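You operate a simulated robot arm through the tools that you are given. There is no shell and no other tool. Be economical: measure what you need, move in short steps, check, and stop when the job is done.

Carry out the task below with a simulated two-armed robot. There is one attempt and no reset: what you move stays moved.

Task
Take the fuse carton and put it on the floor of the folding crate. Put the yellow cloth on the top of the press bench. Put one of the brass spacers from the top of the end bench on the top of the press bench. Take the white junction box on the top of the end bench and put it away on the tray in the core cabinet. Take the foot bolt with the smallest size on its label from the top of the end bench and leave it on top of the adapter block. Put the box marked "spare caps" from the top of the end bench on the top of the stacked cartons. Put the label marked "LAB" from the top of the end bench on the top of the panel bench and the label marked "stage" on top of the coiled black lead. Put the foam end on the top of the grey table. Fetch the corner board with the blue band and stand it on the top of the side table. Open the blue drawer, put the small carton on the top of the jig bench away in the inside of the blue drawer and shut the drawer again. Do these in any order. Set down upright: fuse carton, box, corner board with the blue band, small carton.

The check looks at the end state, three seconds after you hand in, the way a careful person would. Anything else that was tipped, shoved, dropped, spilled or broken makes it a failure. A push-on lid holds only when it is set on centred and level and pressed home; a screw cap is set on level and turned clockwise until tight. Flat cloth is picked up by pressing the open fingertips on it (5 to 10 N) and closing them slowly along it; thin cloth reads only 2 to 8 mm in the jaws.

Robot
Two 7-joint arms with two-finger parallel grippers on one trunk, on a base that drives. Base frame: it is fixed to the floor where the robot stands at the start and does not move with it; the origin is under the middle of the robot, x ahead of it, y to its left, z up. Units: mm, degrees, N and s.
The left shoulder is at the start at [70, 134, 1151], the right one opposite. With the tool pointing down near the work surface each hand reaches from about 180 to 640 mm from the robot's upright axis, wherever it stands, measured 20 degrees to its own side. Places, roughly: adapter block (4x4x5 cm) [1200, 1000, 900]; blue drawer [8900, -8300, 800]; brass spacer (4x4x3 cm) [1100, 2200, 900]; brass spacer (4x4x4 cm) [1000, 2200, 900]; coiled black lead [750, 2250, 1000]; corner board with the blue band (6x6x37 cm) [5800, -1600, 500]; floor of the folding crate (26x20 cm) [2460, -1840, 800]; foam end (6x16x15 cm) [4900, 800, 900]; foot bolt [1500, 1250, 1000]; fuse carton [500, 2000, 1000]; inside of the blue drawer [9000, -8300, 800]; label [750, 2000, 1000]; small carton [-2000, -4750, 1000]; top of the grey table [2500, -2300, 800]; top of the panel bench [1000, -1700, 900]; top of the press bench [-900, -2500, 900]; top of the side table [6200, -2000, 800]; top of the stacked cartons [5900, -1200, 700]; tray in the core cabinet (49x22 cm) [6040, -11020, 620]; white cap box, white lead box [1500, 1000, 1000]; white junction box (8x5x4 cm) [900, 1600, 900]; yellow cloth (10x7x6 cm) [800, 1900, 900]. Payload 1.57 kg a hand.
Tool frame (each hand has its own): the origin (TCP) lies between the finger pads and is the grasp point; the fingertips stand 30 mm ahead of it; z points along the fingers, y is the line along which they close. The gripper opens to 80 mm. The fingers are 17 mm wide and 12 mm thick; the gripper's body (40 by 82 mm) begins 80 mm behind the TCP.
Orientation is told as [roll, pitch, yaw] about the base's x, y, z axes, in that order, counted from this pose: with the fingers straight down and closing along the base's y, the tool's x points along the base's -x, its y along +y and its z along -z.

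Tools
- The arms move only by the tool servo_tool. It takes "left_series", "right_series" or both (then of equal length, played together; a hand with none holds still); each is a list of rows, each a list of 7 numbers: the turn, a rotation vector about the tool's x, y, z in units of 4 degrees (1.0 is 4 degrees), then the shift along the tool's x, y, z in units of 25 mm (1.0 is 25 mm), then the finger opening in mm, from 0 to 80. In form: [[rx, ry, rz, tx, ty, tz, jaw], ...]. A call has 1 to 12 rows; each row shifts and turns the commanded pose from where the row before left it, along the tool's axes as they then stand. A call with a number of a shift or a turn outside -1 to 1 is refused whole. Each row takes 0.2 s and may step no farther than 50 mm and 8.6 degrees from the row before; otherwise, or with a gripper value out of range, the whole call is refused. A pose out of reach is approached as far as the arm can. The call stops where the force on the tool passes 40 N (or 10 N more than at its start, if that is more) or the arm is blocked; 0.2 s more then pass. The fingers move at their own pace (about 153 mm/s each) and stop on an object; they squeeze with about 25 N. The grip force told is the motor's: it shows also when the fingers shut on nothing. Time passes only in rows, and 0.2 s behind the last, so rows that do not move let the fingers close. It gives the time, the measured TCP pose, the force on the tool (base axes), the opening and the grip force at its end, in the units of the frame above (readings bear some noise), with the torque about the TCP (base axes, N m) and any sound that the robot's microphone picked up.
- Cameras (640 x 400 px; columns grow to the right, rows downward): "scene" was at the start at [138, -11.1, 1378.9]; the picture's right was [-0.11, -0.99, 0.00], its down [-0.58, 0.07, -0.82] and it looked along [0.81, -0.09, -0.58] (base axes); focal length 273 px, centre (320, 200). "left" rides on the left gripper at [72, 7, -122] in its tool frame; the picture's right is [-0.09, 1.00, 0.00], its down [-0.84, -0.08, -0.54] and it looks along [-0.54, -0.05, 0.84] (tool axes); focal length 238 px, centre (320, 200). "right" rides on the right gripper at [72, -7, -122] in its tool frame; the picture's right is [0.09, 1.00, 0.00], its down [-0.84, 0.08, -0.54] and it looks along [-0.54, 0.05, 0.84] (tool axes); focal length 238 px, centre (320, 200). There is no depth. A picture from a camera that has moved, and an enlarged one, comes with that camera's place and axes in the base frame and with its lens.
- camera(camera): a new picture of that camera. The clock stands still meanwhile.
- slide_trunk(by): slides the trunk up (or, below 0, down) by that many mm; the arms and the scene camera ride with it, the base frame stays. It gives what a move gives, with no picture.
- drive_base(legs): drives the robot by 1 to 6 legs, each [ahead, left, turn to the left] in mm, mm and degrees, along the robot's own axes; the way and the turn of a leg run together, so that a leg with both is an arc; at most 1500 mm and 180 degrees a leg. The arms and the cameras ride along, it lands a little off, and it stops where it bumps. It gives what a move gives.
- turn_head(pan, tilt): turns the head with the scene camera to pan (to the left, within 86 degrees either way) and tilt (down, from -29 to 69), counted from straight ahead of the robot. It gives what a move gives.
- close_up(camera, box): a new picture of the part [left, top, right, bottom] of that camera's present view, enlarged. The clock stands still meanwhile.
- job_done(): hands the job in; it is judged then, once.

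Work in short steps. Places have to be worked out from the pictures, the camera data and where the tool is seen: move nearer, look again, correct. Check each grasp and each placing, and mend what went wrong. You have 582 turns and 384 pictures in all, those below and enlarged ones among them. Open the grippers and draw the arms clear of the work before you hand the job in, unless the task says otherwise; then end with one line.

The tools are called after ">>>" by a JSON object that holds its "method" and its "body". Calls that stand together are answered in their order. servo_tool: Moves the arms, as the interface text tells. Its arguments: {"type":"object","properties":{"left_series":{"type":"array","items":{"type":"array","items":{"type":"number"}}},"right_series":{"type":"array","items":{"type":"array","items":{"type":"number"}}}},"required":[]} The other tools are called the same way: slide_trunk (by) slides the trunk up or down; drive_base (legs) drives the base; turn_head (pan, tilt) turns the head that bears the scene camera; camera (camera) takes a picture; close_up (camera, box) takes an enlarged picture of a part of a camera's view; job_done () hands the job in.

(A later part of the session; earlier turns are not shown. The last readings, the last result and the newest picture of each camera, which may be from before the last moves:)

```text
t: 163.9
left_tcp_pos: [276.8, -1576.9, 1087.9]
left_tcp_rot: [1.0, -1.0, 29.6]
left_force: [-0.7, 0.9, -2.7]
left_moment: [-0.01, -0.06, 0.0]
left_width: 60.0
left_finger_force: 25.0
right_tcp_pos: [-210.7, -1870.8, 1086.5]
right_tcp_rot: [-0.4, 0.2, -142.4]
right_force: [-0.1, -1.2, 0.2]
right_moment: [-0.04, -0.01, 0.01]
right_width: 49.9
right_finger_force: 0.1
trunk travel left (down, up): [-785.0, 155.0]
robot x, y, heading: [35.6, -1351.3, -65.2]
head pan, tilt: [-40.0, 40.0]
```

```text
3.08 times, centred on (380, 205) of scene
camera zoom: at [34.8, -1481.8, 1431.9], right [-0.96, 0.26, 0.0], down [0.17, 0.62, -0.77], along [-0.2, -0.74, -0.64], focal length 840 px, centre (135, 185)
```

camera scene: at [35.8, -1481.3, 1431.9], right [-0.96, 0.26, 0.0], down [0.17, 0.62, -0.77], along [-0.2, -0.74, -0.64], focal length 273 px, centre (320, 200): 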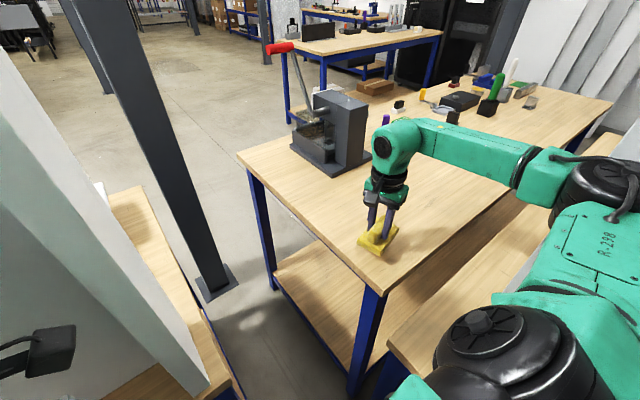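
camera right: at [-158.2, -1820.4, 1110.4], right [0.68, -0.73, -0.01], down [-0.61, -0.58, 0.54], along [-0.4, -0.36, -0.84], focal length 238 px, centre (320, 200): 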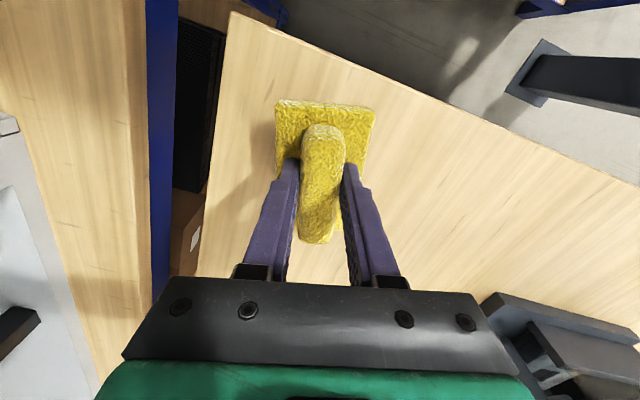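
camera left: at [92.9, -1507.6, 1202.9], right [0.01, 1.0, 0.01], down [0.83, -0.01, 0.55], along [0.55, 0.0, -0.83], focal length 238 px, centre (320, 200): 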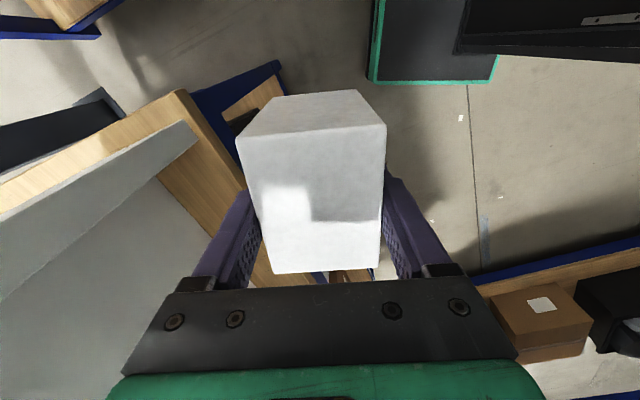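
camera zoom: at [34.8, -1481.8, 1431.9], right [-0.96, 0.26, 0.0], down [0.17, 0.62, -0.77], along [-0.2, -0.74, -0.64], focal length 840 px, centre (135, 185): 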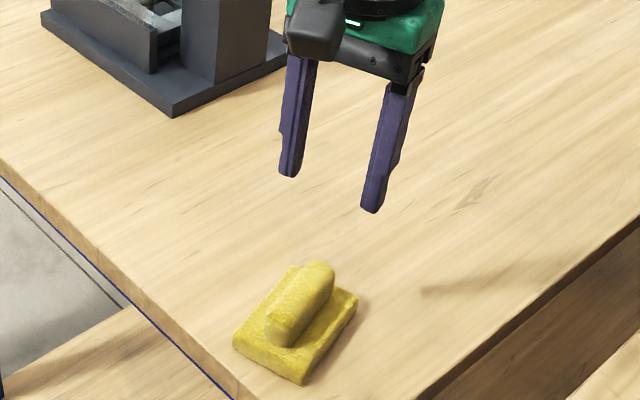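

Cloth placed. I retract the right hand and back out to open floor, then survey for a route to the east side.

>>> {"method": "servo_tool", "body": {"right_series": [[0, 0, 0, 0.9, 0.48, 0, 50], [0, 0, 0, 0.9, 0.48, 0, 50], [0, 0, 0, 0.9, 0.48, 0, 50], [0, 0, 0, 0.9, 0.48, 0, 50], [0, 0, 0, 0.9, 0.48, 0, 50], [0, 0, 0, 0.9, 0.48, 0, 50], [0, 0, 0, 0.9, 0.48, 0, 50], [0, 0, 0, 0.9, 0.48, 0, 50], [0, 0, 0, 0.9, 0.48, 0, 50]]}}

>>> {"method": "drive_base", "body": {"legs": [[-1000, 0, 0], [0, 0, 65]]}}

>>> {"method": "turn_head", "body": {"pan": -20, "tilt": 20}}

>>> {"method": "camera", "body": {"camera": "scene"}}

```text
t: 165.9
left_tcp_pos: [276.2, -1576.3, 1086.8]
left_tcp_rot: [1.0, -1.1, 29.6]
left_force: [-0.5, -0.3, -1.9]
left_moment: [0.03, 0.01, 0.0]
left_width: 59.9
left_finger_force: 25.0
right_tcp_pos: [17.8, -1831.6, 1087.5]
right_tcp_rot: [-0.4, 0.1, -142.3]
right_force: [-0.8, -0.5, -0.2]
right_moment: [-0.01, 0.01, 0.02]
right_width: 50.5
right_finger_force: 0.0
trunk travel left (down, up): [-785.0, 155.0]
robot x, y, heading: [36.9, -1353.6, -65.5]
head pan, tilt: [-40.0, 40.0]
```

```text
t: 173.9
left_tcp_pos: [-82.4, -325.2, 1086.8]
left_tcp_rot: [0.9, -1.1, 94.9]
left_force: [-0.1, 0.5, -1.6]
left_moment: [0.03, 0.01, 0.01]
left_width: 59.7
left_finger_force: 24.8
right_tcp_pos: [41.7, -666.4, 1088.0]
right_tcp_rot: [-0.2, 0.3, -77.1]
right_force: [0.4, 1.1, 0.1]
right_moment: [0.0, -0.01, 0.04]
right_width: 49.9
right_finger_force: 0.0
trunk travel left (down, up): [-785.0, 155.0]
robot x, y, heading: [-385.3, -449.7, 0.3]
head pan, tilt: [-40.0, 40.0]
```

```text
t: 174.7
left_tcp_pos: [-81.1, -324.0, 1089.3]
left_tcp_rot: [1.0, -1.1, 95.0]
left_force: [0.3, -0.4, -2.7]
left_moment: [0.0, 0.03, 0.02]
left_width: 59.8
left_finger_force: 24.7
right_tcp_pos: [41.9, -665.6, 1086.6]
right_tcp_rot: [-0.4, 0.3, -77.0]
right_force: [0.0, 0.3, 0.2]
right_moment: [0.02, 0.02, -0.05]
right_width: 49.9
right_finger_force: 0.0
trunk travel left (down, up): [-785.0, 155.0]
robot x, y, heading: [-386.8, -449.5, 0.2]
head pan, tilt: [-20.0, 20.0]
```

```text
310 pictures are left
camera scene: at [-246.1, -482.2, 1463.2], right [-0.34, -0.94, 0.0], down [-0.32, 0.12, -0.94], along [0.88, -0.32, -0.34], focal length 273 px, centre (320, 200)
```

scene: 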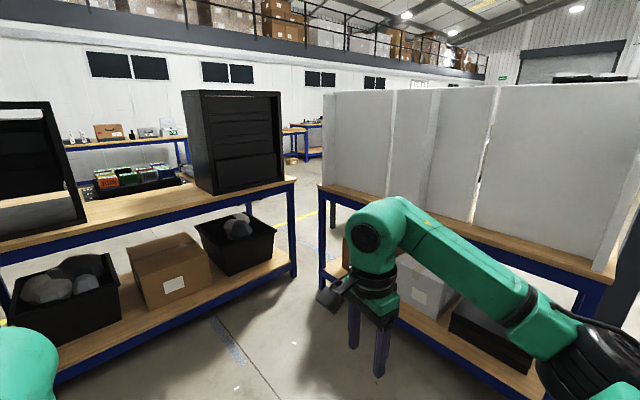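

The gaps between benches are too narrow; the open way east is around the north end of the end bench (past the bin). I carry the carton that way: north to y≈3300, then east behind the bench.

>>> {"method": "drive_base", "body": {"legs": [[0, 0, 90], [1400, 0, 0], [1400, 0, 0], [900, 0, 0], [0, 0, -90]]}}

>>> {"method": "turn_head", "body": {"pan": 0, "tilt": 25}}

>>> {"method": "camera", "body": {"camera": "scene"}}

```text
t: 195.5
left_tcp_pos: [-521.5, 3419.3, 1087.3]
left_tcp_rot: [1.1, -1.1, -174.7]
left_force: [0.4, -0.1, -2.6]
left_moment: [-0.03, 0.06, 0.03]
left_width: 60.1
left_finger_force: 24.8
right_tcp_pos: [-179.6, 3540.0, 1087.9]
right_tcp_rot: [-1.7, 0.2, 14.5]
right_force: [-0.5, -3.3, 0.1]
right_moment: [0.27, -0.03, 0.11]
right_width: 49.9
right_finger_force: 0.1
trunk travel left (down, up): [-785.0, 155.0]
robot x, y, heading: [-395.0, 3118.4, 90.6]
head pan, tilt: [-20.0, 20.0]
stopped in leg 4: the force on the tool passed its limit at 131 N (the readings are from after the stop); the commanded pose is now the measured one
```

```text
t: 196.3
left_tcp_pos: [-522.4, 3419.7, 1087.4]
left_tcp_rot: [1.0, -1.1, -174.5]
left_force: [0.1, 0.8, -2.8]
left_moment: [0.01, -0.05, 0.01]
left_width: 60.1
left_finger_force: 25.1
right_tcp_pos: [-180.3, 3540.9, 1088.4]
right_tcp_rot: [-1.7, 0.1, 14.5]
right_force: [-0.3, -0.9, -0.8]
right_moment: [0.1, -0.01, 0.01]
right_width: 49.8
right_finger_force: 0.0
trunk travel left (down, up): [-785.0, 155.0]
robot x, y, heading: [-395.2, 3116.9, 90.7]
head pan, tilt: [0.0, 25.0]
```

```text
309 pictures are left
camera scene: at [-395.1, 3258.9, 1455.2], right [1.0, 0.01, 0.0], down [0.0, -0.42, -0.91], along [-0.01, 0.91, -0.42], focal length 273 px, centre (320, 200)
```

scene: 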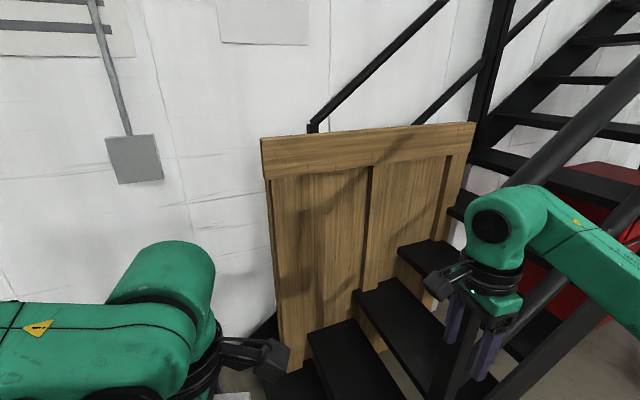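

The right hand touched the stair railing. I back off 450 mm, turn east and look at the passage.

>>> {"method": "drive_base", "body": {"legs": [[-450, 0, 0], [0, 0, -70]]}}

>>> {"method": "camera", "body": {"camera": "scene"}}

```text
t: 202.2
left_tcp_pos: [-145.3, 2881.1, 1086.6]
left_tcp_rot: [1.0, -1.2, 114.3]
left_force: [0.9, 0.2, -1.2]
left_moment: [0.0, -0.02, -0.02]
left_width: 59.9
left_finger_force: 24.9
right_tcp_pos: [77.3, 2593.4, 1088.3]
right_tcp_rot: [-1.7, 0.2, -56.8]
right_force: [-0.7, -0.4, 0.0]
right_moment: [-0.01, 0.0, -0.01]
right_width: 50.0
right_finger_force: 0.0
trunk travel left (down, up): [-785.0, 155.0]
robot x, y, heading: [-391.2, 2660.7, 19.5]
head pan, tilt: [0.0, 25.0]
```

```text
308 pictures are left
camera scene: at [-256.0, 2707.9, 1455.2], right [0.33, -0.94, 0.0], down [-0.4, -0.14, -0.91], along [0.86, 0.3, -0.42], focal length 273 px, centre (320, 200)
```

scene: 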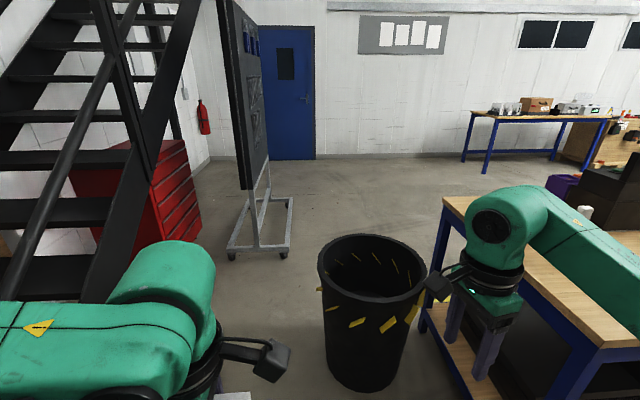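

The passage between bin and stairs is ~500 mm deep, so I'll pass it sideways: face south (hands over the bin), back up to y≈3290, and strafe east in stages.

>>> {"method": "drive_base", "body": {"legs": [[0, 0, -109.5], [-620, 0, 0], [0, 600, 0]]}}

>>> {"method": "turn_head", "body": {"pan": 40, "tilt": 45}}

>>> {"method": "camera", "body": {"camera": "scene"}}

```text
t: 209.9
left_tcp_pos: [-253.8, 2933.1, 1087.8]
left_tcp_rot: [0.9, -1.3, 7.5]
left_force: [0.4, 0.4, -2.3]
left_moment: [-0.04, 0.01, 0.0]
left_width: 59.7
left_finger_force: 25.1
right_tcp_pos: [-592.8, 2801.0, 1089.9]
right_tcp_rot: [-1.5, 0.2, -163.3]
right_force: [-1.1, 0.3, 0.7]
right_moment: [0.02, 0.0, 0.0]
right_width: 50.1
right_finger_force: 0.0
trunk travel left (down, up): [-785.0, 155.0]
robot x, y, heading: [-395.9, 3226.3, -87.2]
head pan, tilt: [0.0, 25.0]
stopped in leg 2: the robot was blocked; the commanded pose is now the measured one
```

```text
t: 211.0
left_tcp_pos: [-252.2, 2929.2, 1086.9]
left_tcp_rot: [1.0, -1.0, 7.5]
left_force: [-1.0, 0.0, -2.1]
left_moment: [-0.01, -0.03, 0.01]
left_width: 59.8
left_finger_force: 24.8
right_tcp_pos: [-589.0, 2797.1, 1088.4]
right_tcp_rot: [-1.7, 0.1, -163.4]
right_force: [-0.3, -0.1, -0.7]
right_moment: [0.0, -0.04, 0.0]
right_width: 50.3
right_finger_force: 0.2
trunk travel left (down, up): [-785.0, 155.0]
robot x, y, heading: [-392.8, 3223.9, -87.7]
head pan, tilt: [40.0, 45.0]
```

```text
307 pictures are left
camera scene: at [-334.0, 3115.2, 1424.7], right [-0.74, -0.68, 0.0], down [-0.48, 0.52, -0.71], along [0.48, -0.52, -0.71], focal length 273 px, centre (320, 200)
```

scene: 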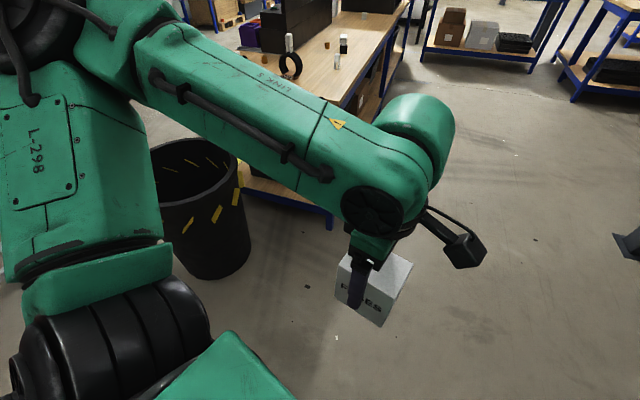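

The rear touched the stair's first step. The bin rim centre is ≈(733, 2745), radius 227, so there's a corridor at y≈3205. I move ahead 20 mm and strafe left in stages.

>>> {"method": "drive_base", "body": {"legs": [[25, 0, 0], [0, 0, -2.3], [0, 650, 0]]}}

>>> {"method": "camera", "body": {"camera": "left"}}

>>> {"method": "turn_head", "body": {"pan": 80, "tilt": 40}}

>>> {"method": "camera", "body": {"camera": "scene"}}

```text
t: 215.4
left_tcp_pos: [389.6, 2907.4, 1087.3]
left_tcp_rot: [1.0, -1.1, 5.8]
left_force: [-0.3, -0.2, -2.3]
left_moment: [0.01, -0.04, -0.03]
left_width: 59.8
left_finger_force: 25.0
right_tcp_pos: [48.9, 2784.9, 1087.4]
right_tcp_rot: [-1.7, 0.2, -165.2]
right_force: [0.3, -0.1, 0.2]
right_moment: [0.0, 0.02, 0.02]
right_width: 49.8
right_finger_force: 0.0
trunk travel left (down, up): [-785.0, 155.0]
robot x, y, heading: [261.9, 3208.9, -89.0]
head pan, tilt: [40.0, 45.0]
```

```text
306 pictures are left
camera left: at [314.8, 2903.5, 1207.6], right [-0.01, 1.0, 0.02], down [0.83, 0.0, 0.56], along [0.56, 0.02, -0.83], focal length 238 px, centre (320, 200)
```

left: 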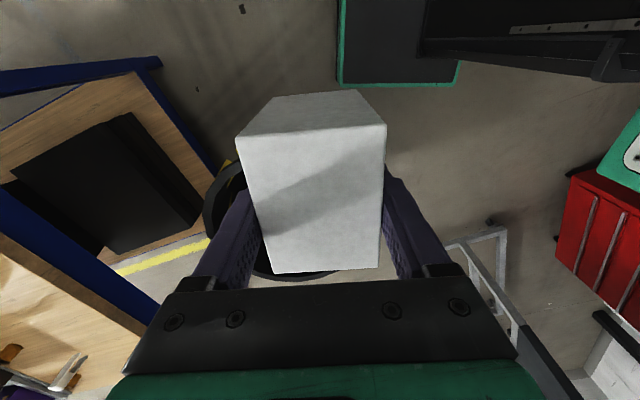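

```text
t: 216.5
left_tcp_pos: [390.3, 2907.2, 1088.0]
left_tcp_rot: [1.0, -1.1, 5.8]
left_force: [-0.1, 0.3, -2.9]
left_moment: [0.04, 0.0, 0.01]
left_width: 60.0
left_finger_force: 25.0
right_tcp_pos: [50.7, 2784.3, 1088.2]
right_tcp_rot: [-1.7, 0.2, -165.0]
right_force: [-1.4, 0.2, 0.4]
right_moment: [-0.01, -0.04, -0.03]
right_width: 49.6
right_finger_force: 0.1
trunk travel left (down, up): [-785.0, 155.0]
robot x, y, heading: [261.8, 3207.7, -89.4]
head pan, tilt: [80.0, 40.0]
```

```text
305 pictures are left
camera scene: at [346.2, 3143.6, 1431.9], right [-0.16, -0.99, 0.0], down [-0.63, 0.1, -0.77], along [0.76, -0.12, -0.64], focal length 273 px, centre (320, 200)
```

scene: 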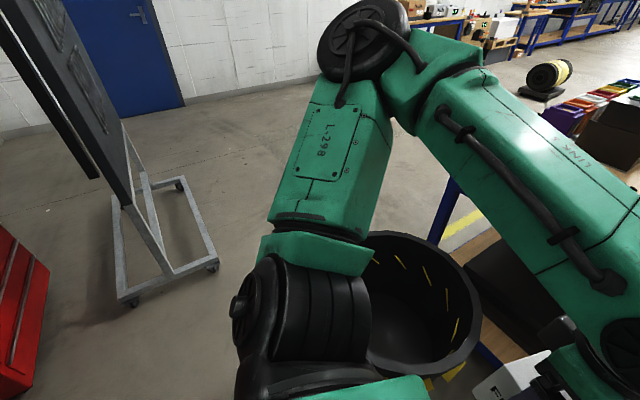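

Clear ahead: stand foot at y≥3648, bin rim up to y≈2972. I strafe another 950 mm.

>>> {"method": "drive_base", "body": {"legs": [[0, 950, 0]]}}

>>> {"method": "turn_head", "body": {"pan": 20, "tilt": 30}}

>>> {"method": "camera", "body": {"camera": "scene"}}

```text
t: 218.7
left_tcp_pos: [542.7, 2932.8, 1086.7]
left_tcp_rot: [1.1, -1.2, -1.6]
left_force: [0.2, -0.3, -0.7]
left_moment: [-0.01, -0.01, -0.03]
left_width: 59.8
left_finger_force: 25.0
right_tcp_pos: [189.5, 2855.0, 1088.2]
right_tcp_rot: [-1.7, 0.2, -172.5]
right_force: [0.2, -0.2, 0.3]
right_moment: [0.02, -0.03, 0.0]
right_width: 49.8
right_finger_force: 0.0
trunk travel left (down, up): [-785.0, 155.0]
robot x, y, heading: [453.6, 3250.4, -96.4]
head pan, tilt: [80.0, 40.0]
stopped in leg 1: the robot was blocked; the commanded pose is now the measured one
```

```text
t: 220.0
left_tcp_pos: [544.3, 2932.2, 1087.3]
left_tcp_rot: [1.0, -1.1, -1.6]
left_force: [0.7, -0.3, -2.7]
left_moment: [0.01, -0.01, 0.01]
left_width: 59.8
left_finger_force: 24.5
right_tcp_pos: [190.5, 2854.4, 1088.3]
right_tcp_rot: [-1.6, 0.1, -172.4]
right_force: [-0.7, -0.6, 0.5]
right_moment: [0.01, 0.0, -0.01]
right_width: 49.7
right_finger_force: 0.1
trunk travel left (down, up): [-785.0, 155.0]
robot x, y, heading: [454.4, 3249.1, -96.8]
head pan, tilt: [20.0, 30.0]
```

```text
304 pictures are left
camera scene: at [470.9, 3108.8, 1447.3], right [-0.97, -0.23, 0.0], down [-0.12, 0.49, -0.87], along [0.2, -0.84, -0.5], focal length 273 px, centre (320, 200)
```

scene: 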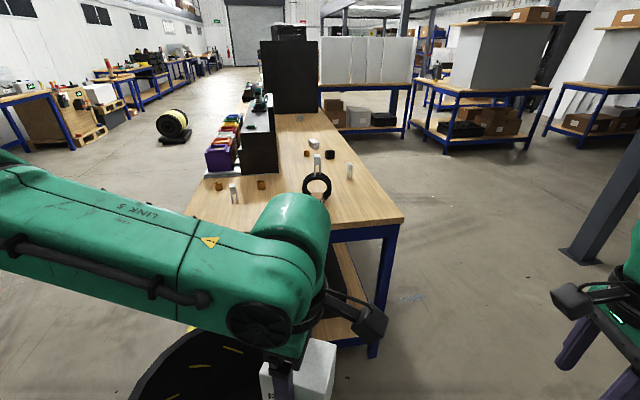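

The base corner touched the bin. I ease back ~70 mm, square up, and strafe again.

>>> {"method": "drive_base", "body": {"legs": [[-75, 0, 0], [0, 0, 7], [0, 400, 0]]}}

>>> {"method": "turn_head", "body": {"pan": 30, "tilt": 60}}

>>> {"method": "camera", "body": {"camera": "scene"}}

```text
t: 223.8
left_tcp_pos: [991.8, 3023.6, 1088.5]
left_tcp_rot: [0.9, -1.0, 5.2]
left_force: [0.0, 0.1, -2.1]
left_moment: [0.02, -0.02, -0.02]
left_width: 59.7
left_finger_force: 24.9
right_tcp_pos: [648.4, 2905.2, 1088.8]
right_tcp_rot: [-1.6, 0.1, -165.7]
right_force: [0.5, -0.6, -0.3]
right_moment: [0.0, -0.03, 0.03]
right_width: 50.0
right_finger_force: 0.0
trunk travel left (down, up): [-785.0, 155.0]
robot x, y, heading: [865.0, 3326.1, -89.4]
head pan, tilt: [20.0, 30.0]
```

```text
t: 224.7
left_tcp_pos: [992.3, 3023.0, 1086.5]
left_tcp_rot: [1.1, -1.1, 5.3]
left_force: [1.0, 0.3, -2.4]
left_moment: [-0.04, -0.02, 0.02]
left_width: 59.9
left_finger_force: 25.5
right_tcp_pos: [650.2, 2904.5, 1088.3]
right_tcp_rot: [-1.7, 0.3, -165.8]
right_force: [-0.4, 0.5, 0.2]
right_moment: [0.01, 0.01, 0.03]
right_width: 50.2
right_finger_force: 0.1
trunk travel left (down, up): [-785.0, 155.0]
robot x, y, heading: [866.5, 3327.2, -89.6]
head pan, tilt: [30.0, 60.0]
```

```text
303 pictures are left
camera scene: at [900.2, 3216.9, 1405.2], right [-0.86, -0.51, 0.0], down [-0.44, 0.75, -0.5], along [0.25, -0.43, -0.87], focal length 273 px, centre (320, 200)
```

scene: 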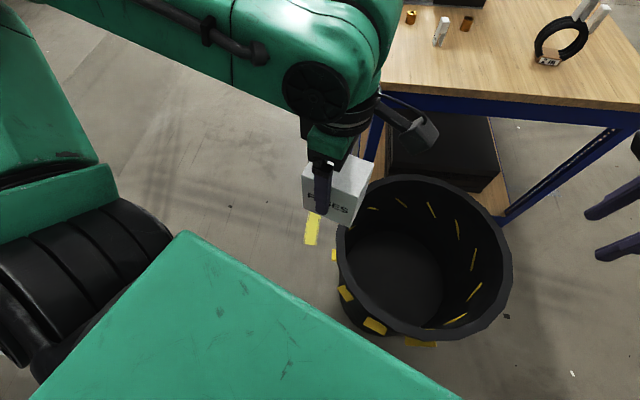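

Past the bin; it still stands. I continue east, turn to face the bench's rear side and look over what's there.

>>> {"method": "drive_base", "body": {"legs": [[0, 750, 0], [0, 0, -70]]}}

>>> {"method": "turn_head", "body": {"pan": 20, "tilt": 25}}

>>> {"method": "camera", "body": {"camera": "scene"}}

```text
t: 231.9
left_tcp_pos: [1374.4, 3111.8, 1087.9]
left_tcp_rot: [1.0, -1.0, -66.1]
left_force: [-0.4, 0.4, -1.6]
left_moment: [-0.01, -0.01, 0.01]
left_width: 60.0
left_finger_force: 25.1
right_tcp_pos: [1151.0, 3398.1, 1086.7]
right_tcp_rot: [-1.7, 0.1, 123.0]
right_force: [-1.1, -0.1, -0.4]
right_moment: [0.01, -0.03, 0.0]
right_width: 49.7
right_finger_force: 0.0
trunk travel left (down, up): [-785.0, 155.0]
robot x, y, heading: [1622.7, 3326.8, -161.2]
head pan, tilt: [30.0, 60.0]
```

```text
t: 232.9
left_tcp_pos: [1372.5, 3111.5, 1087.5]
left_tcp_rot: [1.2, -1.1, -66.1]
left_force: [-1.0, 0.3, -3.0]
left_moment: [0.0, 0.0, -0.02]
left_width: 59.8
left_finger_force: 24.7
right_tcp_pos: [1152.1, 3398.5, 1088.6]
right_tcp_rot: [-1.7, 0.2, 123.0]
right_force: [0.1, -0.4, -0.7]
right_moment: [-0.01, 0.0, 0.02]
right_width: 50.2
right_finger_force: 0.0
trunk travel left (down, up): [-785.0, 155.0]
robot x, y, heading: [1618.4, 3328.0, -160.8]
head pan, tilt: [20.0, 25.0]
```

```text
302 pictures are left
camera scene: at [1501.9, 3253.2, 1455.1], right [-0.63, 0.78, 0.0], down [0.33, 0.27, -0.91], along [-0.7, -0.57, -0.42], focal length 273 px, centre (320, 200)
```

scene: 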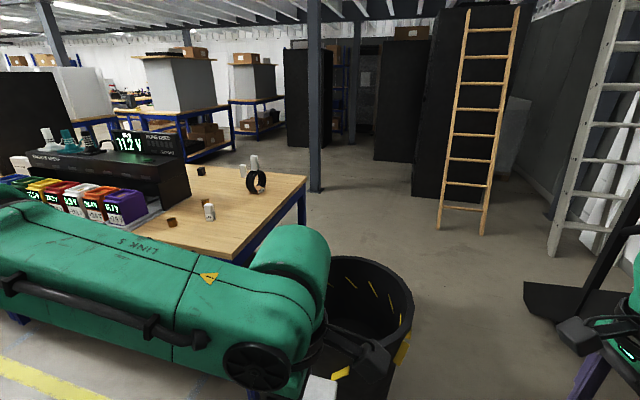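

Battery packs and a power supply stand at the rear of the bench; foot bolts on top of the dark unit. I strafe left along the rear to view the middle and right part.

>>> {"method": "drive_base", "body": {"legs": [[0, 1400, 0]]}}

>>> {"method": "turn_head", "body": {"pan": 0, "tilt": 30}}

>>> {"method": "camera", "body": {"camera": "scene"}}

```text
t: 239.9
left_tcp_pos: [1838.5, 1786.4, 1087.7]
left_tcp_rot: [1.0, -1.1, -65.5]
left_force: [0.3, 0.5, -2.4]
left_moment: [-0.03, -0.03, 0.01]
left_width: 59.5
left_finger_force: 25.4
right_tcp_pos: [1613.9, 2071.4, 1088.9]
right_tcp_rot: [-1.7, 0.1, 123.5]
right_force: [-1.2, 0.2, 0.0]
right_moment: [0.01, -0.01, 0.02]
right_width: 50.0
right_finger_force: 0.0
trunk travel left (down, up): [-785.0, 155.0]
robot x, y, heading: [2081.8, 2005.4, -160.5]
head pan, tilt: [20.0, 25.0]
```

```text
t: 240.7
left_tcp_pos: [1839.3, 1786.6, 1087.0]
left_tcp_rot: [1.1, -1.1, -65.7]
left_force: [-0.4, -0.2, -2.6]
left_moment: [-0.03, 0.0, 0.0]
left_width: 60.0
left_finger_force: 25.1
right_tcp_pos: [1615.2, 2069.9, 1088.4]
right_tcp_rot: [-1.7, 0.1, 123.5]
right_force: [-0.3, -0.2, -0.6]
right_moment: [0.0, -0.01, 0.02]
right_width: 50.2
right_finger_force: 0.0
trunk travel left (down, up): [-785.0, 155.0]
robot x, y, heading: [2084.0, 2002.7, -160.3]
head pan, tilt: [0.0, 30.0]
```

```text
301 pictures are left
camera scene: at [1951.5, 1956.3, 1447.3], right [-0.33, 0.94, 0.0], down [0.47, 0.17, -0.87], along [-0.82, -0.29, -0.5], focal length 273 px, centre (320, 200)
```

scene: 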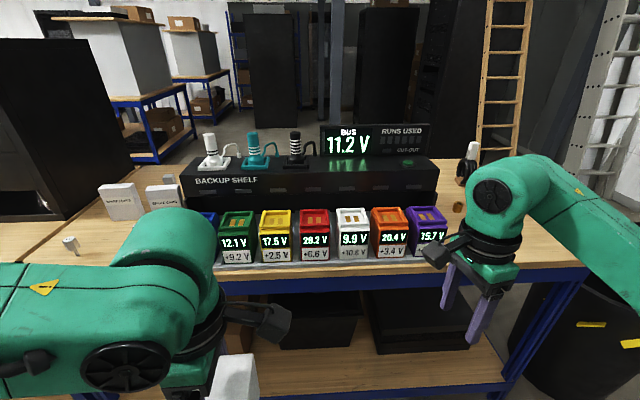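

I zoom on the left group (white boxes, small block) and the foot bolts.

>>> {"method": "close_up", "body": {"camera": "scene", "box": [40, 160, 200, 260]}}

>>> {"method": "close_up", "body": {"camera": "scene", "box": [180, 120, 320, 200]}}

```text
4.00 times, centred on (120, 210) of scene
camera zoom: at [1951.5, 1956.3, 1447.3], right [-0.33, 0.94, 0.0], down [0.47, 0.17, -0.87], along [-0.82, -0.29, -0.5], focal length 1091 px, centre (1120, 160)
```

zoom: 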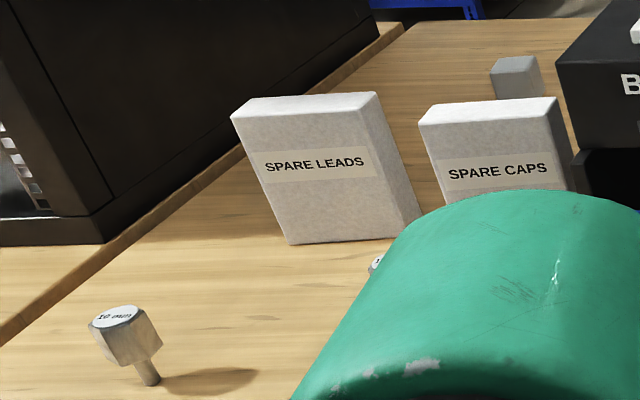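

```text
4.57 times, centred on (250, 160) of scene
camera zoom: at [1951.5, 1956.3, 1447.3], right [-0.33, 0.94, 0.0], down [0.47, 0.17, -0.87], along [-0.82, -0.29, -0.5], focal length 1247 px, centre (640, 383)
```

zoom: 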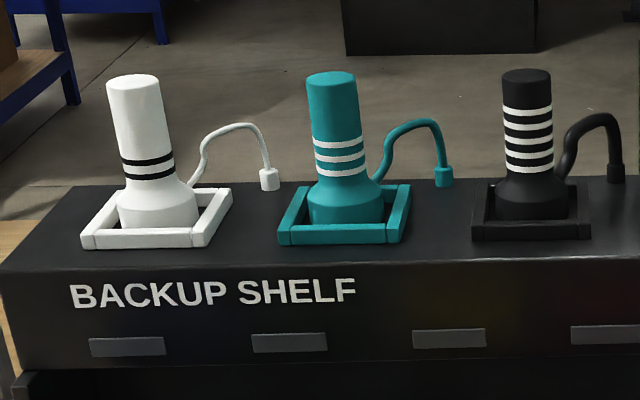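

The foot bolts are small inverted bolts with a size label on the head (one reads 10 mm); the SPARE CAPS box stands on edge. I strafe left to face them.

>>> {"method": "drive_base", "body": {"legs": [[0, 700, 0]]}}

>>> {"method": "turn_head", "body": {"pan": 5, "tilt": 35}}

>>> {"method": "camera", "body": {"camera": "scene"}}

```text
t: 244.6
left_tcp_pos: [2071.8, 1123.8, 1087.4]
left_tcp_rot: [1.1, -1.1, -65.6]
left_force: [-0.6, -0.6, -2.3]
left_moment: [-0.03, 0.0, -0.01]
left_width: 59.9
left_finger_force: 25.4
right_tcp_pos: [1848.6, 1409.4, 1088.2]
right_tcp_rot: [-1.6, 0.2, 123.3]
right_force: [-0.4, 0.0, -0.2]
right_moment: [0.02, -0.01, -0.02]
right_width: 50.0
right_finger_force: 0.1
trunk travel left (down, up): [-785.0, 155.0]
robot x, y, heading: [2317.7, 1343.1, -160.8]
head pan, tilt: [0.0, 30.0]
```

```text
t: 245.2
left_tcp_pos: [2073.3, 1124.8, 1087.5]
left_tcp_rot: [1.1, -1.0, -65.7]
left_force: [0.4, -0.2, -2.1]
left_moment: [0.01, 0.02, -0.04]
left_width: 59.6
left_finger_force: 24.8
right_tcp_pos: [1849.2, 1409.3, 1088.3]
right_tcp_rot: [-1.7, 0.2, 123.4]
right_force: [1.1, -0.8, 0.4]
right_moment: [0.02, 0.01, -0.01]
right_width: 49.8
right_finger_force: 0.0
trunk travel left (down, up): [-785.0, 155.0]
robot x, y, heading: [2318.1, 1341.7, -160.5]
head pan, tilt: [5.0, 35.0]
```

```text
298 pictures are left
camera scene: at [2190.4, 1288.5, 1439.5], right [-0.41, 0.91, 0.0], down [0.52, 0.24, -0.82], along [-0.75, -0.34, -0.57], focal length 273 px, centre (320, 200)
```

scene: 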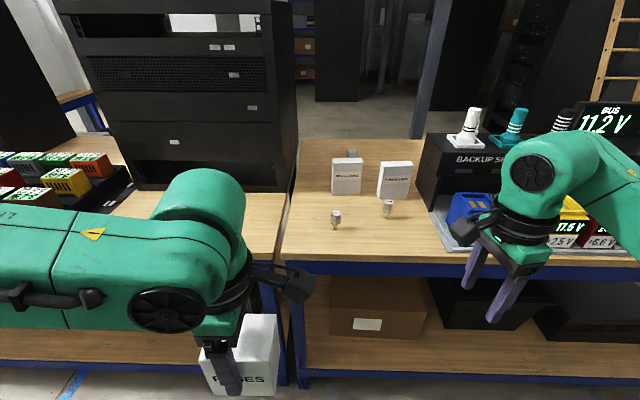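

>>> {"method": "close_up", "body": {"camera": "scene", "box": [300, 130, 440, 250]}}

```text
3.33 times, centred on (370, 190) of scene
camera zoom: at [2190.4, 1288.5, 1439.5], right [-0.41, 0.91, 0.0], down [0.52, 0.24, -0.82], along [-0.75, -0.34, -0.57], focal length 910 px, centre (153, 233)
```

zoom: 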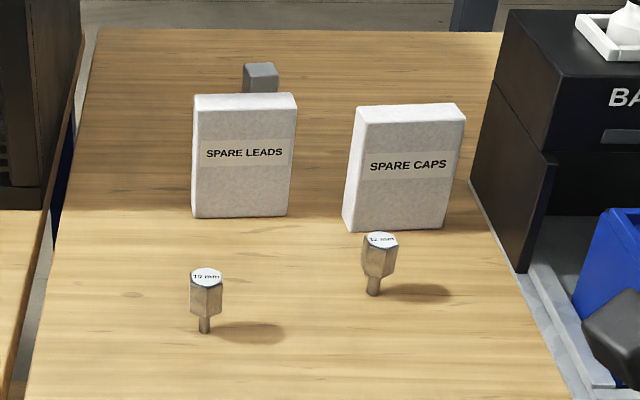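

Bolts read 10 mm and 12 mm. SPARE CAPS is ≈103×32×130 mm, centred near (1337, 1182). I pull up square to the bench rear, about 260 mm from the edge, with the right hand free to take it.

>>> {"method": "drive_base", "body": {"legs": [[0, -45, 0], [380, 0, 0]]}}

>>> {"method": "camera", "body": {"camera": "right"}}

>>> {"method": "camera", "body": {"camera": "scene"}}

```text
t: 248.1
left_tcp_pos: [1703.9, 1044.0, 1087.9]
left_tcp_rot: [1.0, -1.0, -65.9]
left_force: [0.1, -0.6, -2.3]
left_moment: [-0.01, 0.02, 0.0]
left_width: 59.7
left_finger_force: 25.0
right_tcp_pos: [1479.7, 1330.0, 1089.3]
right_tcp_rot: [-1.6, 0.1, 123.2]
right_force: [0.5, -0.1, 0.9]
right_moment: [0.0, 0.02, 0.0]
right_width: 50.1
right_finger_force: 0.0
trunk travel left (down, up): [-785.0, 155.0]
robot x, y, heading: [1946.7, 1263.4, -161.1]
head pan, tilt: [5.0, 35.0]
```

```text
296 pictures are left
camera right: at [1521.6, 1271.3, 1211.6], right [-0.78, -0.62, -0.03], down [-0.54, 0.65, 0.54], along [-0.32, 0.44, -0.84], focal length 238 px, centre (320, 200)
```

right: 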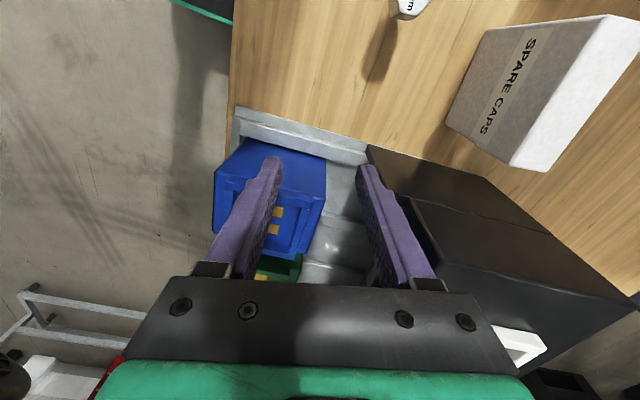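

```text
295 pictures are left
camera scene: at [1822.3, 1207.9, 1439.6], right [-0.41, 0.91, 0.0], down [0.52, 0.24, -0.82], along [-0.75, -0.34, -0.57], focal length 273 px, centre (320, 200)
```

scene: 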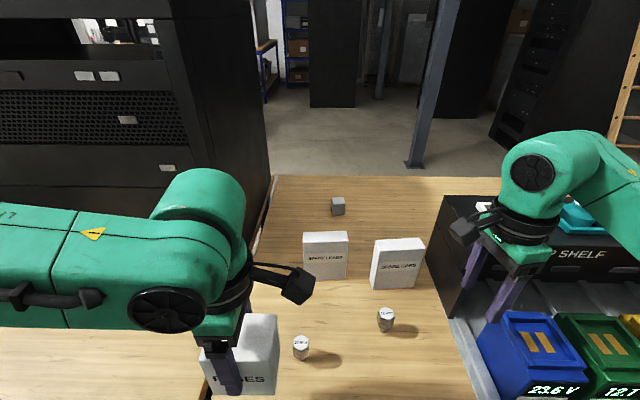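

I inch 15 mm closer and move the right hand over the SPARE CAPS box, sideways first, then ahead.

>>> {"method": "drive_base", "body": {"legs": [[15, 0, 0]]}}

>>> {"method": "servo_tool", "body": {"right_series": [[-0.4, 0, 0.6, 0.9, 0, -0.2, 80], [0, 0, 0.6, 0.9, 0, 0, 80], [0, 0, 0.5, 0.9, 0.2, 0, 80], [0, 0, 0, 0.2, 0.8, 0, 80], [0, 0, 0, 0, 0.9, 0, 80], [0, 0, 0, 0, 0.9, 0, 80], [0, 0, 0, 0, 0.9, 0, 80], [0, 0, 0, 0, 0.9, 0, 80], [0, 0, 0, 0, 0.9, 0, 80], [0, 0, 0, 0, 0.8, 0, 80], [0, 0, 0, 0, 0, 0, 80]]}}

>>> {"method": "camera", "body": {"camera": "right"}}

```text
t: 248.9
left_tcp_pos: [1691.0, 1040.2, 1087.9]
left_tcp_rot: [0.9, -1.1, -65.8]
left_force: [0.4, -0.4, -2.4]
left_moment: [-0.04, 0.01, -0.03]
left_width: 59.9
left_finger_force: 24.8
right_tcp_pos: [1468.5, 1324.4, 1089.2]
right_tcp_rot: [-1.6, 0.1, 123.3]
right_force: [1.2, -0.3, 0.5]
right_moment: [0.01, 0.03, 0.01]
right_width: 49.9
right_finger_force: 0.1
trunk travel left (down, up): [-785.0, 155.0]
robot x, y, heading: [1934.4, 1257.8, -160.9]
head pan, tilt: [5.0, 35.0]
```

```text
t: 251.3
left_tcp_pos: [1690.0, 1039.4, 1087.4]
left_tcp_rot: [1.1, -1.1, -65.9]
left_force: [0.2, 0.1, -2.3]
left_moment: [-0.01, -0.02, -0.01]
left_width: 59.6
left_finger_force: 24.7
right_tcp_pos: [1361.2, 1191.8, 1093.0]
right_tcp_rot: [0.0, 0.1, 116.3]
right_force: [-0.4, 0.3, -0.1]
right_moment: [0.02, 0.01, 0.0]
right_width: 80.1
right_finger_force: 0.1
trunk travel left (down, up): [-785.0, 155.0]
robot x, y, heading: [1933.1, 1256.9, -160.4]
head pan, tilt: [5.0, 35.0]
```

```text
294 pictures are left
camera right: at [1397.6, 1129.9, 1215.8], right [-0.85, -0.53, 0.0], down [-0.44, 0.72, 0.54], along [-0.28, 0.46, -0.84], focal length 238 px, centre (320, 200)
```

right: 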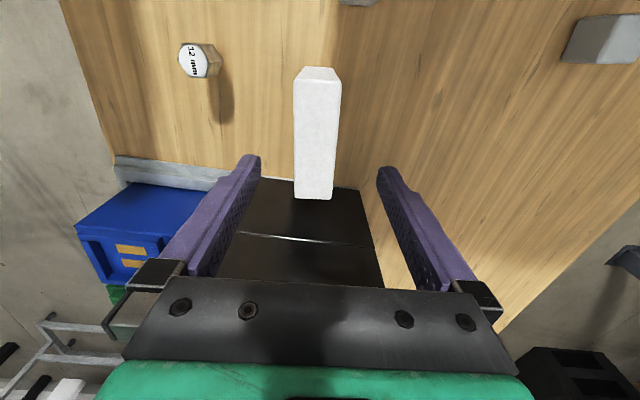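

Well aligned. I shift ~9 mm along the box, descend and grip.

>>> {"method": "servo_tool", "body": {"right_series": [[0, 0, 0, 0.37, -0.13, 0, 80], [0, 0, 0, 0, 0, 1, 80], [0, 0, 0, 0, 0, 1, 80], [0, 0, 0, 0, 0, 1, 80], [0, 0, 0, 0, 0, 1, 80], [0, 0, 0, 0, 0, 0.3, 80], [0, 0, 0, 0, 0, 0, 50], [0, 0, 0, 0, 0, 0, 20], [0, 0, 0, 0, 0, 0, 20], [0, 0, 0, 0, 0, 0, 20]]}}

>>> {"method": "camera", "body": {"camera": "right"}}

```text
t: 253.5
left_tcp_pos: [1689.6, 1040.2, 1086.7]
left_tcp_rot: [1.1, -1.1, -66.0]
left_force: [0.5, 0.2, -2.0]
left_moment: [-0.02, 0.03, 0.0]
left_width: 59.6
left_finger_force: 25.1
right_tcp_pos: [1367.9, 1184.7, 984.1]
right_tcp_rot: [0.0, 0.1, 116.3]
right_force: [-0.3, -0.6, -0.6]
right_moment: [0.01, 0.09, 0.03]
right_width: 35.0
right_finger_force: 25.0
trunk travel left (down, up): [-785.0, 155.0]
robot x, y, heading: [1937.0, 1259.6, -160.4]
head pan, tilt: [5.0, 35.0]
```

```text
293 pictures are left
camera right: at [1405.5, 1123.1, 1107.7], right [-0.85, -0.53, 0.0], down [-0.44, 0.72, 0.54], along [-0.28, 0.46, -0.84], focal length 238 px, centre (320, 200)
```

right: 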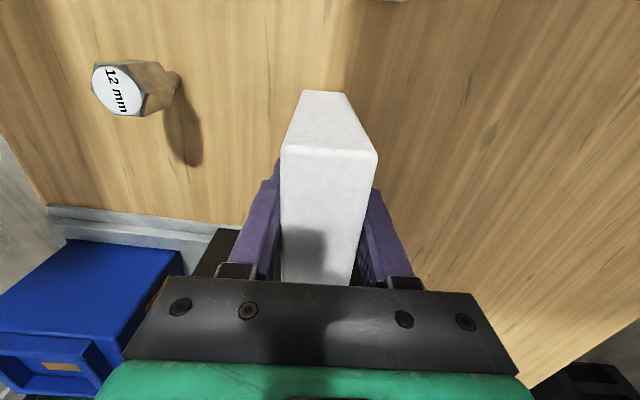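

SPARE CAPS is gripped (35 mm). I lift it, back away, and turn east to survey the way to the stacked cartons.

>>> {"method": "servo_tool", "body": {"right_series": [[0, 0, 0, 0, 0, -1, 20], [0, 0, 0, 0, 0, -1, 20], [0, 0, 0, 0, 0, -1, 20], [0, 0, 0, 0, 0, -1, 20], [0, 0, 0, 0, 0, -1, 20]]}}

>>> {"method": "drive_base", "body": {"legs": [[-700, 0, 0], [0, 0, 130]]}}

>>> {"method": "turn_head", "body": {"pan": 0, "tilt": 15}}

>>> {"method": "camera", "body": {"camera": "scene"}}

```text
t: 254.7
left_tcp_pos: [1689.1, 1038.1, 1085.9]
left_tcp_rot: [1.1, -1.0, -65.9]
left_force: [-0.1, -0.8, -2.7]
left_moment: [-0.02, 0.02, 0.02]
left_width: 60.0
left_finger_force: 25.2
right_tcp_pos: [1368.1, 1183.9, 1111.4]
right_tcp_rot: [-0.1, 0.1, 116.4]
right_force: [0.8, 0.4, -2.1]
right_moment: [0.0, 0.0, -0.01]
right_width: 34.8
right_finger_force: 24.9
trunk travel left (down, up): [-785.0, 155.0]
robot x, y, heading: [1931.5, 1255.2, -160.8]
head pan, tilt: [5.0, 35.0]
```

```text
t: 263.9
left_tcp_pos: [2915.3, 1438.7, 1087.7]
left_tcp_rot: [1.1, -1.1, 64.2]
left_force: [0.6, 0.4, -2.6]
left_moment: [0.02, -0.01, 0.01]
left_width: 59.9
left_finger_force: 24.8
right_tcp_pos: [3009.2, 1099.3, 1110.6]
right_tcp_rot: [0.0, 0.1, -113.3]
right_force: [-0.1, 0.4, -2.2]
right_moment: [0.02, -0.01, 0.01]
right_width: 34.8
right_finger_force: 24.9
trunk travel left (down, up): [-785.0, 155.0]
robot x, y, heading: [2591.6, 1488.1, -30.4]
head pan, tilt: [5.0, 35.0]
```

```text
t: 264.7
left_tcp_pos: [2914.2, 1439.6, 1086.7]
left_tcp_rot: [1.1, -1.2, 64.2]
left_force: [-0.1, 0.0, -2.8]
left_moment: [0.04, -0.02, -0.05]
left_width: 59.8
left_finger_force: 24.6
right_tcp_pos: [3010.1, 1100.5, 1110.2]
right_tcp_rot: [-0.1, 0.1, -113.6]
right_force: [0.2, -0.1, -1.5]
right_moment: [-0.01, 0.03, 0.02]
right_width: 34.8
right_finger_force: 25.0
trunk travel left (down, up): [-785.0, 155.0]
robot x, y, heading: [2588.0, 1483.4, -30.7]
head pan, tilt: [0.0, 15.0]
```

```text
292 pictures are left
camera scene: at [2714.0, 1411.8, 1471.3], right [-0.51, -0.86, 0.0], down [-0.22, 0.13, -0.97], along [0.83, -0.49, -0.26], focal length 273 px, centre (320, 200)
```

scene: 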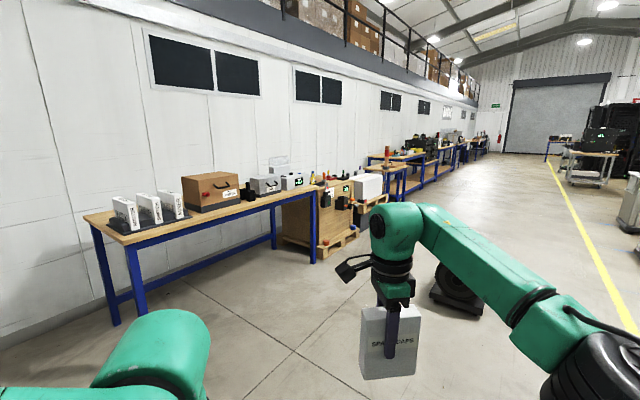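

I drive along the aisle to about (4200, 50) and look again.

>>> {"method": "drive_base", "body": {"legs": [[0, 0, -10.7], [1100, 0, 0], [1050, 0, 0]]}}

>>> {"method": "camera", "body": {"camera": "scene"}}

>>> {"method": "turn_head", "body": {"pan": 70, "tilt": 20}}

>>> {"method": "camera", "body": {"camera": "scene"}}

>>> {"method": "turn_head", "body": {"pan": -70, "tilt": 15}}

>>> {"method": "camera", "body": {"camera": "scene"}}

```text
t: 276.1
left_tcp_pos: [4507.5, -58.6, 1088.5]
left_tcp_rot: [1.1, -1.1, 52.8]
left_force: [-1.0, 0.0, -3.2]
left_moment: [-0.02, -0.04, -0.05]
left_width: 59.5
left_finger_force: 24.6
right_tcp_pos: [4534.4, -410.2, 1109.7]
right_tcp_rot: [-0.2, 0.0, -124.9]
right_force: [-0.2, 0.5, -1.7]
right_moment: [0.02, 0.01, -0.02]
right_width: 34.7
right_finger_force: 25.2
trunk travel left (down, up): [-785.0, 155.0]
robot x, y, heading: [4200.2, 50.2, -41.9]
head pan, tilt: [0.0, 15.0]
```

```text
291 pictures are left
camera scene: at [4306.0, -46.1, 1471.5], right [-0.67, -0.74, 0.0], down [-0.19, 0.17, -0.97], along [0.72, -0.65, -0.26], focal length 273 px, centre (320, 200)
```

scene: 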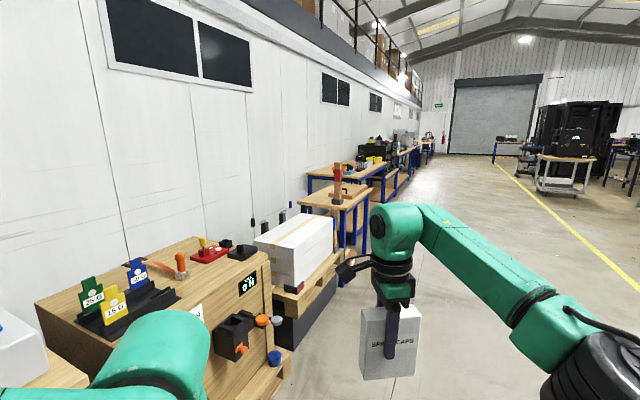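

```text
t: 277.5
left_tcp_pos: [4507.1, -58.8, 1087.1]
left_tcp_rot: [1.0, -1.1, 52.7]
left_force: [-0.5, -0.2, -2.2]
left_moment: [0.02, -0.04, 0.0]
left_width: 59.7
left_finger_force: 25.0
right_tcp_pos: [4534.9, -411.0, 1109.2]
right_tcp_rot: [-0.1, 0.2, -124.9]
right_force: [0.2, -0.2, -1.4]
right_moment: [0.02, -0.01, -0.03]
right_width: 34.8
right_finger_force: 24.4
trunk travel left (down, up): [-785.0, 155.0]
robot x, y, heading: [4200.5, 50.5, -42.1]
head pan, tilt: [70.0, 20.0]
```

```text
290 pictures are left
camera scene: at [4319.4, 59.4, 1463.3], right [0.47, -0.88, 0.0], down [-0.3, -0.16, -0.94], along [0.83, 0.44, -0.34], focal length 273 px, centre (320, 200)
```

scene: 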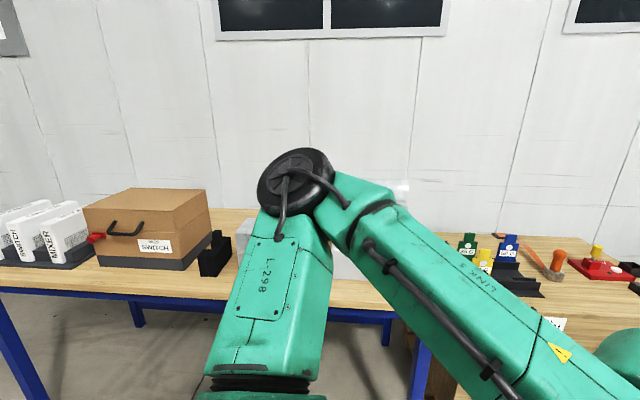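

```text
t: 279.7
left_tcp_pos: [4508.0, -60.1, 1087.6]
left_tcp_rot: [1.1, -1.2, 52.8]
left_force: [-0.5, -0.3, -1.9]
left_moment: [-0.01, -0.02, 0.02]
left_width: 60.0
left_finger_force: 25.1
right_tcp_pos: [4535.0, -410.1, 1110.8]
right_tcp_rot: [-0.2, 0.1, -124.9]
right_force: [0.1, -0.3, -0.8]
right_moment: [0.03, -0.04, 0.02]
right_width: 35.0
right_finger_force: 25.3
trunk travel left (down, up): [-785.0, 155.0]
robot x, y, heading: [4197.5, 49.0, -42.1]
head pan, tilt: [-70.0, 15.0]
```

```text
289 pictures are left
camera scene: at [4202.1, -70.8, 1471.4], right [-0.93, 0.37, 0.0], down [0.1, 0.24, -0.97], along [-0.36, -0.9, -0.26], focal length 273 px, centre (320, 200)
```

scene: 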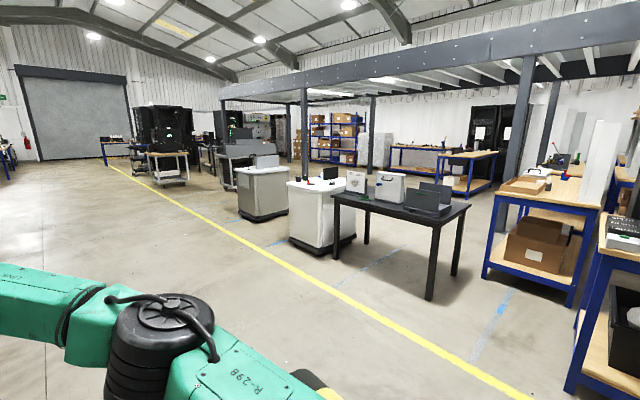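

The grey table with the folding crate, panel bench rear, and (ahead right) the stacked white cartons with the small side table beyond are located. The wall faces heading 200°, so I turn to heading 20° and strafe right to face the stacked cartons.

>>> {"method": "drive_base", "body": {"legs": [[0, 0, 62], [200, 0, 0], [0, -1500, 0]]}}

>>> {"method": "turn_head", "body": {"pan": 0, "tilt": 35}}

>>> {"method": "camera", "body": {"camera": "scene"}}

```text
t: 291.1
left_tcp_pos: [5129.6, -1079.6, 1087.6]
left_tcp_rot: [1.2, -1.1, 113.9]
left_force: [-0.1, -0.8, -2.5]
left_moment: [0.02, -0.01, -0.03]
left_width: 60.0
left_finger_force: 24.4
right_tcp_pos: [5451.5, -1226.6, 1111.1]
right_tcp_rot: [-0.2, 0.1, -63.8]
right_force: [-0.3, 0.4, -1.8]
right_moment: [0.03, 0.03, 0.01]
right_width: 34.7
right_finger_force: 25.1
trunk travel left (down, up): [-785.0, 155.0]
robot x, y, heading: [4887.4, -1298.4, 19.3]
head pan, tilt: [-70.0, 15.0]
```

```text
t: 292.5
left_tcp_pos: [5131.4, -1080.7, 1087.5]
left_tcp_rot: [1.1, -1.1, 113.8]
left_force: [0.2, 0.4, -3.3]
left_moment: [0.0, -0.01, 0.01]
left_width: 60.0
left_finger_force: 24.9
right_tcp_pos: [5452.0, -1226.2, 1110.1]
right_tcp_rot: [-0.1, 0.1, -63.8]
right_force: [-0.2, 0.5, -2.0]
right_moment: [-0.01, 0.03, 0.0]
right_width: 34.4
right_finger_force: 24.3
trunk travel left (down, up): [-785.0, 155.0]
robot x, y, heading: [4881.3, -1296.0, 19.1]
head pan, tilt: [0.0, 35.0]
```

```text
288 pictures are left
camera scene: at [5016.6, -1253.3, 1439.4], right [0.33, -0.95, 0.0], down [-0.54, -0.19, -0.82], along [0.77, 0.27, -0.57], focal length 273 px, centre (320, 200)
```

scene: 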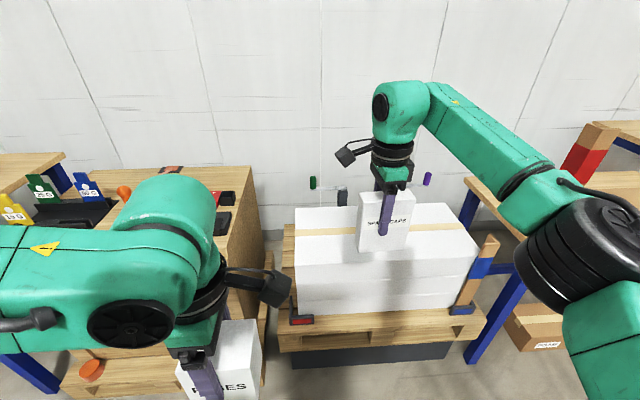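

The stack stands on a pallet with corner boards; the blue-banded one is at its right front corner. I shift right 150 and advance to place SPARE CAPS on the stack's top near its front.

>>> {"method": "drive_base", "body": {"legs": [[0, -150, 0], [450, 0, 0]]}}

>>> {"method": "camera", "body": {"camera": "scene"}}

>>> {"method": "camera", "body": {"camera": "right"}}

```text
t: 296.2
left_tcp_pos: [5608.2, -1073.0, 1087.5]
left_tcp_rot: [1.0, -1.1, 113.8]
left_force: [0.0, -0.2, -2.5]
left_moment: [0.01, -0.01, 0.02]
left_width: 59.9
left_finger_force: 25.3
right_tcp_pos: [5928.9, -1219.7, 1110.0]
right_tcp_rot: [-0.1, 0.1, -63.9]
right_force: [0.1, 1.2, -0.9]
right_moment: [0.03, -0.02, 0.03]
right_width: 35.1
right_finger_force: 25.6
trunk travel left (down, up): [-785.0, 155.0]
robot x, y, heading: [5362.6, -1287.8, 19.0]
head pan, tilt: [0.0, 35.0]
```

```text
287 pictures are left
camera scene: at [5492.8, -1245.5, 1439.6], right [0.33, -0.95, 0.0], down [-0.54, -0.19, -0.82], along [0.77, 0.27, -0.57], focal length 273 px, centre (320, 200)
```

scene: 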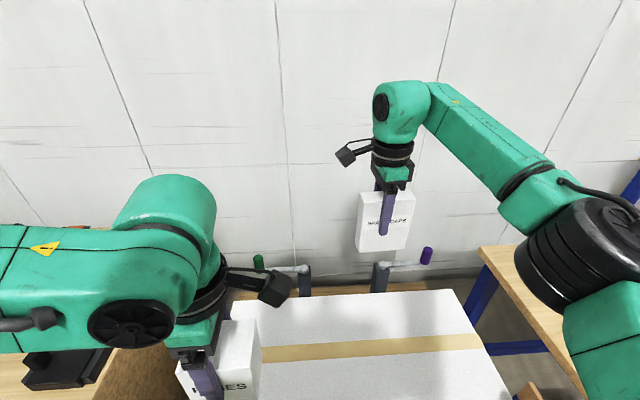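

```text
286 pictures are left
camera right: at [5889.9, -1158.1, 1233.7], right [0.85, 0.52, 0.0], down [0.44, -0.72, 0.54], along [0.28, -0.46, -0.84], focal length 238 px, centre (320, 200)
```

right: 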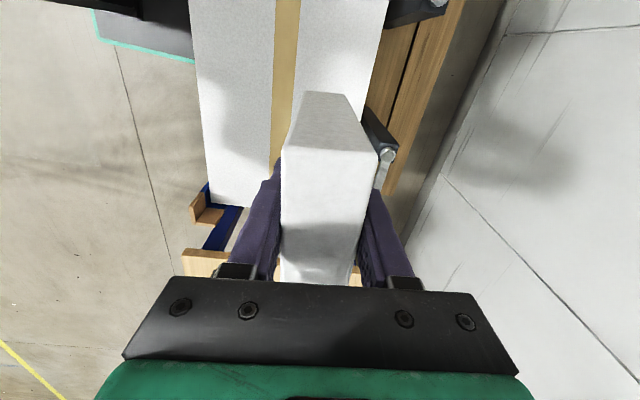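

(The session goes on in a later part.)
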